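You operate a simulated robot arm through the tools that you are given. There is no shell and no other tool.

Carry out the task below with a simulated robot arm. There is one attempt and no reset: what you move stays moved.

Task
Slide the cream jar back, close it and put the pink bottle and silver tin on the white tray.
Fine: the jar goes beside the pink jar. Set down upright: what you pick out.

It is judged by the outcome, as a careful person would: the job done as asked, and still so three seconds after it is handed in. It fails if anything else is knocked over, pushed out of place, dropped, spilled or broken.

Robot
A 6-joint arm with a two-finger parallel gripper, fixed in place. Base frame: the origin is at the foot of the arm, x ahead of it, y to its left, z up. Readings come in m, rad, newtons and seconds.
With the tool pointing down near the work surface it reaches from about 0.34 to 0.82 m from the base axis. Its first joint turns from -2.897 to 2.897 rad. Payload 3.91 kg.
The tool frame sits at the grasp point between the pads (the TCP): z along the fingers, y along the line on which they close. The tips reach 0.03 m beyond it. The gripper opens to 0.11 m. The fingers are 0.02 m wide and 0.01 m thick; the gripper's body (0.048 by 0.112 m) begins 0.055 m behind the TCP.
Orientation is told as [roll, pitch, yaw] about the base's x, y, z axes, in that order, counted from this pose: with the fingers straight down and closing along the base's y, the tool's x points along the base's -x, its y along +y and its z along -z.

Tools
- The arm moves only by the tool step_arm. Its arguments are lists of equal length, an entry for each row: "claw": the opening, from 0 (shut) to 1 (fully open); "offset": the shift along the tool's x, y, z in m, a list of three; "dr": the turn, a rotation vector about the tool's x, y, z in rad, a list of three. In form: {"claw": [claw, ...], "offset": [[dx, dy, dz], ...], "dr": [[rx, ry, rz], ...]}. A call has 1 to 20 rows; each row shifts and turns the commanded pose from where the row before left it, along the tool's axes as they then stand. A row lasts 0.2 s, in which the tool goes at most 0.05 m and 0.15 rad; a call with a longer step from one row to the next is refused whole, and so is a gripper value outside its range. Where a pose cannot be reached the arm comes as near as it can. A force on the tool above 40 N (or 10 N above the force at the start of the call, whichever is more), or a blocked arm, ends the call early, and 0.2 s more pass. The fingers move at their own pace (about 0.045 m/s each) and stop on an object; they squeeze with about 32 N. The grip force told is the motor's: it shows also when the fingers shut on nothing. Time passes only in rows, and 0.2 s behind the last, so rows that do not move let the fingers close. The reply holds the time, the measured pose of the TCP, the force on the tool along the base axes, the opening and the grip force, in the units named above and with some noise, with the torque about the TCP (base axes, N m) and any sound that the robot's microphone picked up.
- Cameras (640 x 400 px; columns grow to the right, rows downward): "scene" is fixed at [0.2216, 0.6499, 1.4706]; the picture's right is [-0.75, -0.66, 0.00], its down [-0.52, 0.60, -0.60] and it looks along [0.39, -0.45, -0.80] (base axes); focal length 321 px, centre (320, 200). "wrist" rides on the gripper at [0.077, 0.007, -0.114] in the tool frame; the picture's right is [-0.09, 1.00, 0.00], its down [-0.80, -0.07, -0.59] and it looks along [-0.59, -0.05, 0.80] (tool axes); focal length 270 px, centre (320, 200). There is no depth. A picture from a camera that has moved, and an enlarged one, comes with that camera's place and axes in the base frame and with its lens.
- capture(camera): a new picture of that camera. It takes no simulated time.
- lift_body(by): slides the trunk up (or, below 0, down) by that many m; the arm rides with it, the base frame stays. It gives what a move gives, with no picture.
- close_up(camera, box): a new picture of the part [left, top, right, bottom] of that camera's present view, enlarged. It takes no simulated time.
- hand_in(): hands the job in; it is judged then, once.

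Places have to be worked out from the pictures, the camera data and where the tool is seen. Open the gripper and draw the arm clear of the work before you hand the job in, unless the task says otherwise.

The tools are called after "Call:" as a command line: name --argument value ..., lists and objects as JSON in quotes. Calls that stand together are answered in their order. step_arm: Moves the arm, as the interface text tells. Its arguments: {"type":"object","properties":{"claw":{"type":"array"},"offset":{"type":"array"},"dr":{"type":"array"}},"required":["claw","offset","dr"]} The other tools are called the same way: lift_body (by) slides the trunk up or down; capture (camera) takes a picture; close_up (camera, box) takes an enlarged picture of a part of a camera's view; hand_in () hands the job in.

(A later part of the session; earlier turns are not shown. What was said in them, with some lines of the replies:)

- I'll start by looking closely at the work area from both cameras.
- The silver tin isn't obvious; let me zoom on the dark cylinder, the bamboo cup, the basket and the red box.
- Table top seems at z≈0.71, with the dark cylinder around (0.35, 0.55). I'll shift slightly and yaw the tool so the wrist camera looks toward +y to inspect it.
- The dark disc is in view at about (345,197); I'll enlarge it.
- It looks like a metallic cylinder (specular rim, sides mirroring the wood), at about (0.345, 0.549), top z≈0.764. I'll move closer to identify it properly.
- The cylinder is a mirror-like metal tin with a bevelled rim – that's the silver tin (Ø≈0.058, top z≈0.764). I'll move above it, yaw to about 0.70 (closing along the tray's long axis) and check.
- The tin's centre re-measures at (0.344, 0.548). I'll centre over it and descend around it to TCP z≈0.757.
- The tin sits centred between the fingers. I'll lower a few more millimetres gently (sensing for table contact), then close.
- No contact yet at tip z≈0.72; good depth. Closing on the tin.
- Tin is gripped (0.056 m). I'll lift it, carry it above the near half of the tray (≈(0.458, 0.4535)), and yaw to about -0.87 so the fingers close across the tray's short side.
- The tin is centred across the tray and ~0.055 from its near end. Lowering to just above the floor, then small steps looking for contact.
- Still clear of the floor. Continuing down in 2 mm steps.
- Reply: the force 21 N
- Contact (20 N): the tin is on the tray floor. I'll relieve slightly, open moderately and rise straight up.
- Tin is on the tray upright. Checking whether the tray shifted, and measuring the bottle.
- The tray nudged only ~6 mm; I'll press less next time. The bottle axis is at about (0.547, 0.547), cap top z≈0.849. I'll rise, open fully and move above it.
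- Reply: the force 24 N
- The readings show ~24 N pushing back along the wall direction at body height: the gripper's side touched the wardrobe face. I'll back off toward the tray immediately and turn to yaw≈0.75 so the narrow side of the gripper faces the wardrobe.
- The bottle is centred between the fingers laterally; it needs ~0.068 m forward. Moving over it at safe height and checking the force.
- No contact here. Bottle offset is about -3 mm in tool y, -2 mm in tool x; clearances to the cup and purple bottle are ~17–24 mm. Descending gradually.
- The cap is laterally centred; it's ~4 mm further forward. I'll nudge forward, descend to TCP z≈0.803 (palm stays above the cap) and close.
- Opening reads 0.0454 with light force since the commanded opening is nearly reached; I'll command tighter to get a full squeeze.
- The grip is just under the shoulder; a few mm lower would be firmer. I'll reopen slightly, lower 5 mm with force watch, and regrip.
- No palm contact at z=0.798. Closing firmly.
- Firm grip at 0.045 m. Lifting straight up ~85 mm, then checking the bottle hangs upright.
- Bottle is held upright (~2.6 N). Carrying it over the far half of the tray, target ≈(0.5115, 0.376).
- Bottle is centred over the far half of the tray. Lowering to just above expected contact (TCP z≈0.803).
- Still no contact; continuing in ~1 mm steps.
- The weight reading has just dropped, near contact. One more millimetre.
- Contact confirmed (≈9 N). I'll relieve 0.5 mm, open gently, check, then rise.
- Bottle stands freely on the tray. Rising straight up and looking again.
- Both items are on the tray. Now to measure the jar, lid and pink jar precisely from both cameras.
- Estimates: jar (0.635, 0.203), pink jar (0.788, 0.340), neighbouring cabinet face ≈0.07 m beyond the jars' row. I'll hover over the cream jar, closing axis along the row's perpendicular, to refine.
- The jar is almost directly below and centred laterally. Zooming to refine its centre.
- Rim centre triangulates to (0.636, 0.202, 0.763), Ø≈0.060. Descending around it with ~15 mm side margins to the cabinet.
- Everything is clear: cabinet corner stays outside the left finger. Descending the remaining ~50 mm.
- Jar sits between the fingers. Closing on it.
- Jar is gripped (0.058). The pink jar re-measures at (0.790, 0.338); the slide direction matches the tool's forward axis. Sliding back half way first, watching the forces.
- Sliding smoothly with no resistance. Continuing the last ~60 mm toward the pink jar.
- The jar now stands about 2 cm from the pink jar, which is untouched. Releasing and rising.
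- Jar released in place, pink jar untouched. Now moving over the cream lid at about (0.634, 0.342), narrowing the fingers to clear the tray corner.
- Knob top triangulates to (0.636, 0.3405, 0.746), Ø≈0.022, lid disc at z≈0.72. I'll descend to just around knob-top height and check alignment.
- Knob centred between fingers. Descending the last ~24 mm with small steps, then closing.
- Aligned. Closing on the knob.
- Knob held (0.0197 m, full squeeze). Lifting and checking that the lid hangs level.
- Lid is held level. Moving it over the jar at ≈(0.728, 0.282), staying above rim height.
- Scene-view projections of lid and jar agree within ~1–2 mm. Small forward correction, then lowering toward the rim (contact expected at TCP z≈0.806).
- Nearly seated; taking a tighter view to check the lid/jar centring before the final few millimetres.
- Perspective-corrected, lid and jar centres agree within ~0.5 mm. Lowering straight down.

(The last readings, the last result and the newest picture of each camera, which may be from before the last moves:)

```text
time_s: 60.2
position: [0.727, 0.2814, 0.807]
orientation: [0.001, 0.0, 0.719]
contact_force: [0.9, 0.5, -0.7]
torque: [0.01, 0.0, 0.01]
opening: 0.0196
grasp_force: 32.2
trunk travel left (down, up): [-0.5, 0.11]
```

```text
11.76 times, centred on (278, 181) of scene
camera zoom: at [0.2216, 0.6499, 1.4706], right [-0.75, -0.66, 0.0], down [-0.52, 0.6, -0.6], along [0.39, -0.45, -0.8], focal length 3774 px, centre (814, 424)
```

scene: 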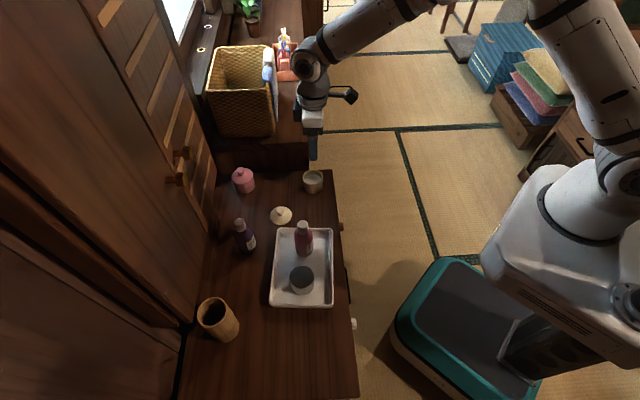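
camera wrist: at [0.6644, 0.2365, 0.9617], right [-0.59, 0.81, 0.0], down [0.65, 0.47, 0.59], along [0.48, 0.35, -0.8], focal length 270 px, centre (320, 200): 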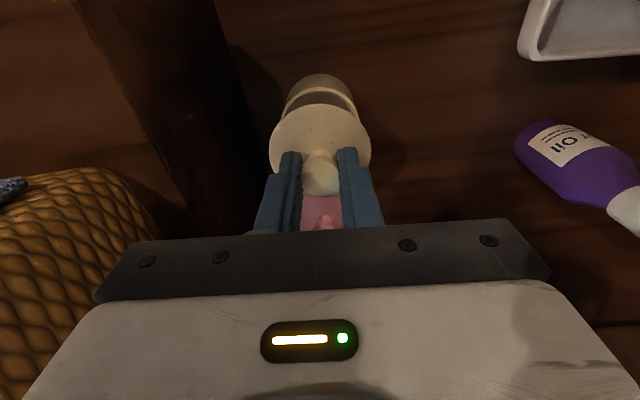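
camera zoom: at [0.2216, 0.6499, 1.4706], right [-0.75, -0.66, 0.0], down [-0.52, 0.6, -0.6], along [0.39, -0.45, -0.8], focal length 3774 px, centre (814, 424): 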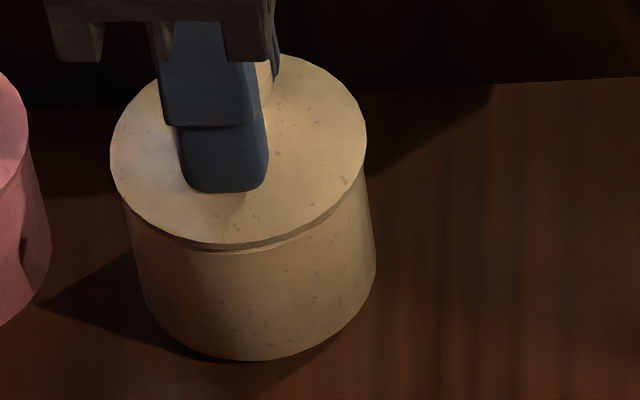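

The lid is about 1–2 mm above the rim and well aligned. Continuing in 1 mm steps.

Call:
step_arm --claw '[0.05, 0.05, 0.05]' --offset '[[0, 0, 0.001], [0, 0, 0.0008], [0, 0, 0]]' --dr '[[0, 0, 0], [0, 0, 0], [0, 0, 0]]'

Call:
close_up --camera "scene" --box '[254, 164, 302, 198]'

```text
time_s: 61.0
position: [0.7287, 0.2822, 0.8052]
orientation: [0.0, 0.0, 0.718]
contact_force: [-0.1, 0.2, 0.5]
torque: [0.0, -0.02, -0.02]
opening: 0.0196
grasp_force: 32.3
trunk travel left (down, up): [-0.5, 0.11]
```

```text
11.76 times, centred on (278, 181) of scene
camera zoom: at [0.2216, 0.6499, 1.4706], right [-0.75, -0.66, 0.0], down [-0.52, 0.6, -0.6], along [0.39, -0.45, -0.8], focal length 3774 px, centre (814, 424)
```

zoom: 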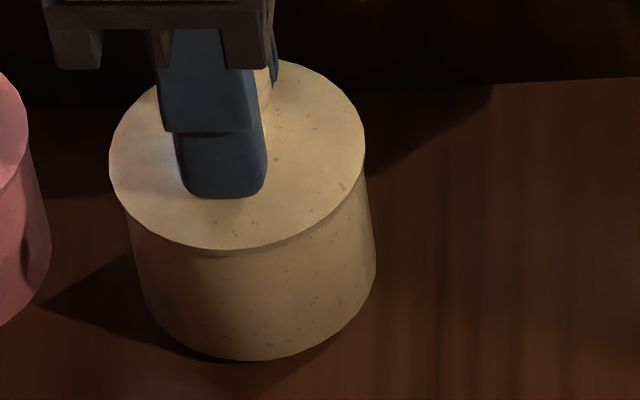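

Nearly touching; the lid is ~1 mm too far back, so I'll correct that and go down another millimetre.

Call:
step_arm --claw '[0.05, 0.05, 0.05]' --offset '[[0.001, 0, 0.0], [0, 0, 0.0008], [0, 0, 0]]' --dr '[[0, 0, 0], [0, 0, 0], [0, 0, 0]]'

Call:
close_up --camera "scene" --box '[254, 164, 302, 198]'

```text
time_s: 61.8
position: [0.727, 0.2829, 0.8032]
orientation: [-0.001, 0.001, 0.717]
contact_force: [-0.3, -0.4, 1.4]
torque: [-0.02, 0.04, 0.01]
opening: 0.0199
grasp_force: 32.2
trunk travel left (down, up): [-0.5, 0.11]
```

```text
11.76 times, centred on (278, 181) of scene
camera zoom: at [0.2216, 0.6499, 1.4706], right [-0.75, -0.66, 0.0], down [-0.52, 0.6, -0.6], along [0.39, -0.45, -0.8], focal length 3774 px, centre (814, 424)
```

zoom: 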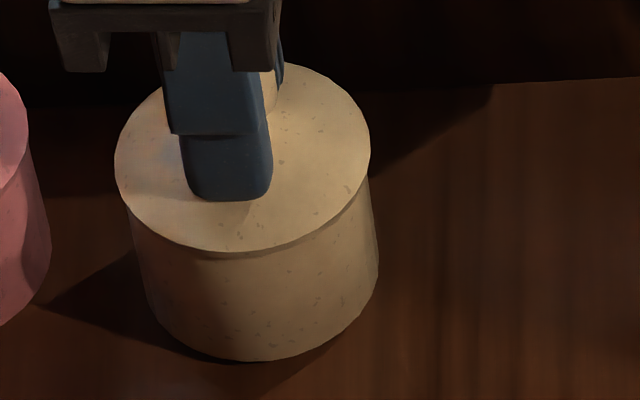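

The lid is touching (and the jar follows it, so it's engaged). One more millimetre to confirm seating.

Call:
step_arm --claw '[0.05, 0.05]' --offset '[[0, 0, 0.0008], [0, 0, 0]]' --dr '[[0, 0, 0], [0, 0, 0]]'

```text
time_s: 62.4
position: [0.7261, 0.2824, 0.8024]
orientation: [0.001, -0.002, 0.718]
contact_force: [0.0, -3.1, 10.3]
torque: [-0.18, 0.17, 0.06]
opening: 0.02
grasp_force: 31.5
trunk travel left (down, up): [-0.5, 0.11]
```

Seated with ~10 N. Relieving, opening, and checking before rising.

Call:
step_arm --claw '[0.1, 0.2, 0.3, 0.42, 0.42, 0.42]' --offset '[[0, 0, -0.0008], [0, 0, 0], [0, 0, 0], [0, 0, 0], [0, 0, 0], [0, 0, 0]]' --dr '[[0, 0, 0], [0, 0, 0], [0, 0, 0], [0, 0, 0], [0, 0, 0], [0, 0, 0]]'

Call:
close_up --camera "wrist" --box '[210, 60, 430, 230]'

```text
time_s: 63.8
position: [0.7256, 0.2821, 0.8024]
orientation: [-0.001, -0.001, 0.718]
contact_force: [0.2, 0.7, 1.1]
torque: [0.0, -0.04, 0.03]
opening: 0.0462
grasp_force: 0.1
trunk travel left (down, up): [-0.5, 0.11]
heard: snap
```

```text
2.35 times, centred on (320, 145) of wrist
camera zoom: at [0.6633, 0.2369, 0.9178], right [-0.59, 0.81, 0.0], down [0.65, 0.47, 0.59], along [0.48, 0.35, -0.8], focal length 636 px, centre (320, 329)
```

zoom: 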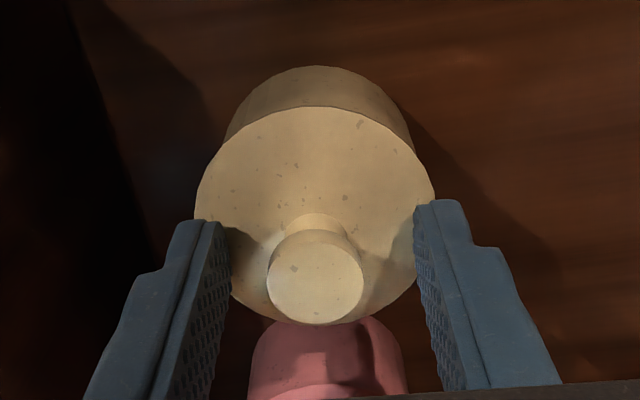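

A "snap" was heard – the lid has engaged. Rising straight up and drawing the arm back toward the robot.

Call:
step_arm --claw '[0.42, 0.42, 0.42, 0.42, 0.42, 0.42, 0.42, 0.42, 0.42, 0.42]' --offset '[[0, 0, -0.01], [0, 0, -0.03], [0, 0, -0.04], [0, 0, -0.04], [0, 0, -0.04], [0.04, 0, -0.02], [0.045, 0, 0], [0.045, 0, 0], [0.045, 0, 0], [0, 0, 0]]' --dr '[[0, 0, 0], [0, 0, 0], [0, 0, 0], [0, 0, 0], [0, 0, 0], [0, 0, 0], [0, 0, 0], [0, 0, 0], [0, 0, 0], [0, 0, 0]]'

Call:
capture --camera "scene"

Call:
close_up --camera "scene" --box '[200, 140, 350, 240]'

Call:
close_up --camera "scene" --box '[180, 210, 350, 330]'

Call:
capture --camera "wrist"

```text
time_s: 66.0
position: [0.593, 0.1687, 0.9852]
orientation: [0.0, 0.001, 0.716]
contact_force: [-0.6, -0.4, 0.4]
torque: [0.0, -0.02, 0.0]
opening: 0.0462
grasp_force: 0.1
trunk travel left (down, up): [-0.5, 0.11]
```

```text
taken
```

scene: 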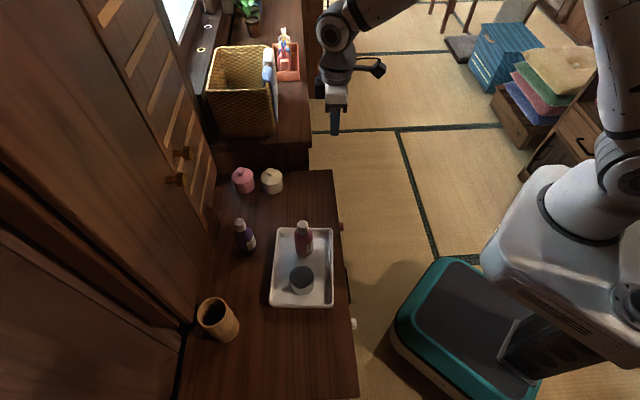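

```text
4.00 times, centred on (275, 190) of scene
camera zoom: at [0.2216, 0.6499, 1.4706], right [-0.75, -0.66, 0.0], down [-0.52, 0.6, -0.6], along [0.39, -0.45, -0.8], focal length 1283 px, centre (500, 240)
```

zoom: 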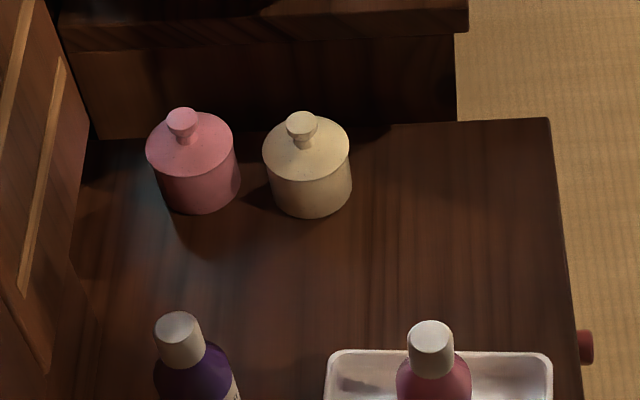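

```text
3.33 times, centred on (265, 270) of scene
camera zoom: at [0.2216, 0.6499, 1.4706], right [-0.75, -0.66, 0.0], down [-0.52, 0.6, -0.6], along [0.39, -0.45, -0.8], focal length 1069 px, centre (503, -33)
```

zoom: 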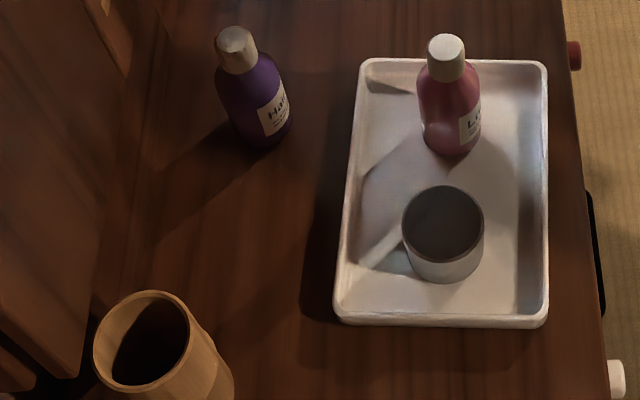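

```text
taken
camera wrist: at [0.5307, 0.1235, 1.1001], right [-0.59, 0.81, 0.0], down [0.65, 0.47, 0.59], along [0.48, 0.35, -0.8], focal length 270 px, centre (320, 200)
```

wrist: 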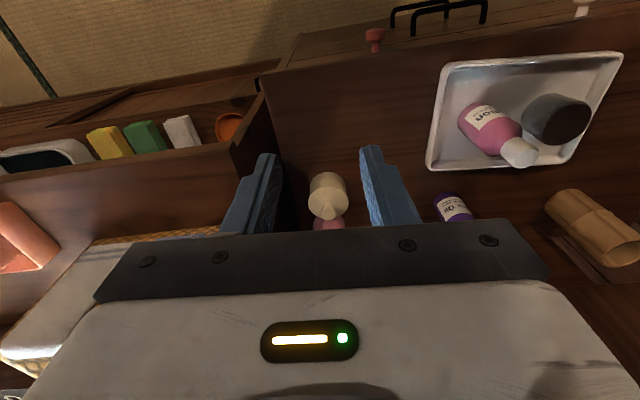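

The jar is closed beside the pink jar, and the bottle and the mirror-metal tin stand upright on the tray. I'll open the gripper and lift the arm a bit further clear.

Call:
step_arm --claw '[0.7, 1, 1, 1, 1]' --offset '[[0.03, 0, -0.03], [0.03, 0, -0.03], [0.03, 0, -0.02], [0, 0, 0], [0, 0, 0]]' --dr '[[0, 0, 0], [0, 0, 0], [0, 0, 0], [0, 0, 0], [0, 0, 0]]'

Call:
close_up --camera "scene" --box '[170, 130, 370, 330]'

```text
time_s: 67.2
position: [0.5262, 0.1089, 1.0668]
orientation: [-0.001, 0.0, 0.718]
contact_force: [0.0, 0.3, 0.2]
torque: [0.01, 0.0, 0.01]
opening: 0.1099
grasp_force: 0.0
trunk travel left (down, up): [-0.5, 0.11]
```

```text
2.00 times, centred on (270, 230) of scene
camera zoom: at [0.2216, 0.6499, 1.4706], right [-0.75, -0.66, 0.0], down [-0.52, 0.6, -0.6], along [0.39, -0.45, -0.8], focal length 642 px, centre (420, 140)
```

zoom: 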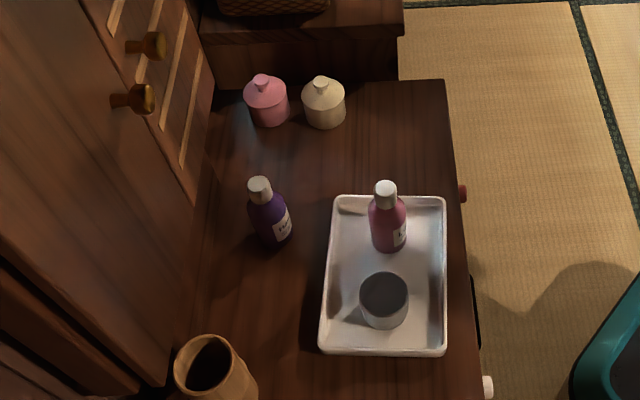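

Everything is stable, the gripper is open and the arm is clear. Handing in the job.

Call:
hand_in

```text
The job is handed in.
```

The job is handed in. The cream jar is slid back beside the pink jar with its lid on, and the pink bottle and silver tin stand upright on the white tray.

- **Jar:** it sits about 2 cm from the pink jar, which did not move. The microphone picked up a snap as I released the lid, and the lid looks level.
- **Silver tin:** nothing on the table was plainly silver. I took it to be the dark, mirror-like metal cylinder, because its sides reflect whatever is next to it.
- **Tray:** it shifted about 6 mm towards the robot when I set the tin down. I left it there.
- **Wardrobe:** the gripper briefly pressed against the wardrobe front, at roughly 24 N, while I was lining up for the bottle. I backed off at once and saw nothing disturbed.

In the last picture nothing was knocked over, and the gripper was open with the arm clear of the table.
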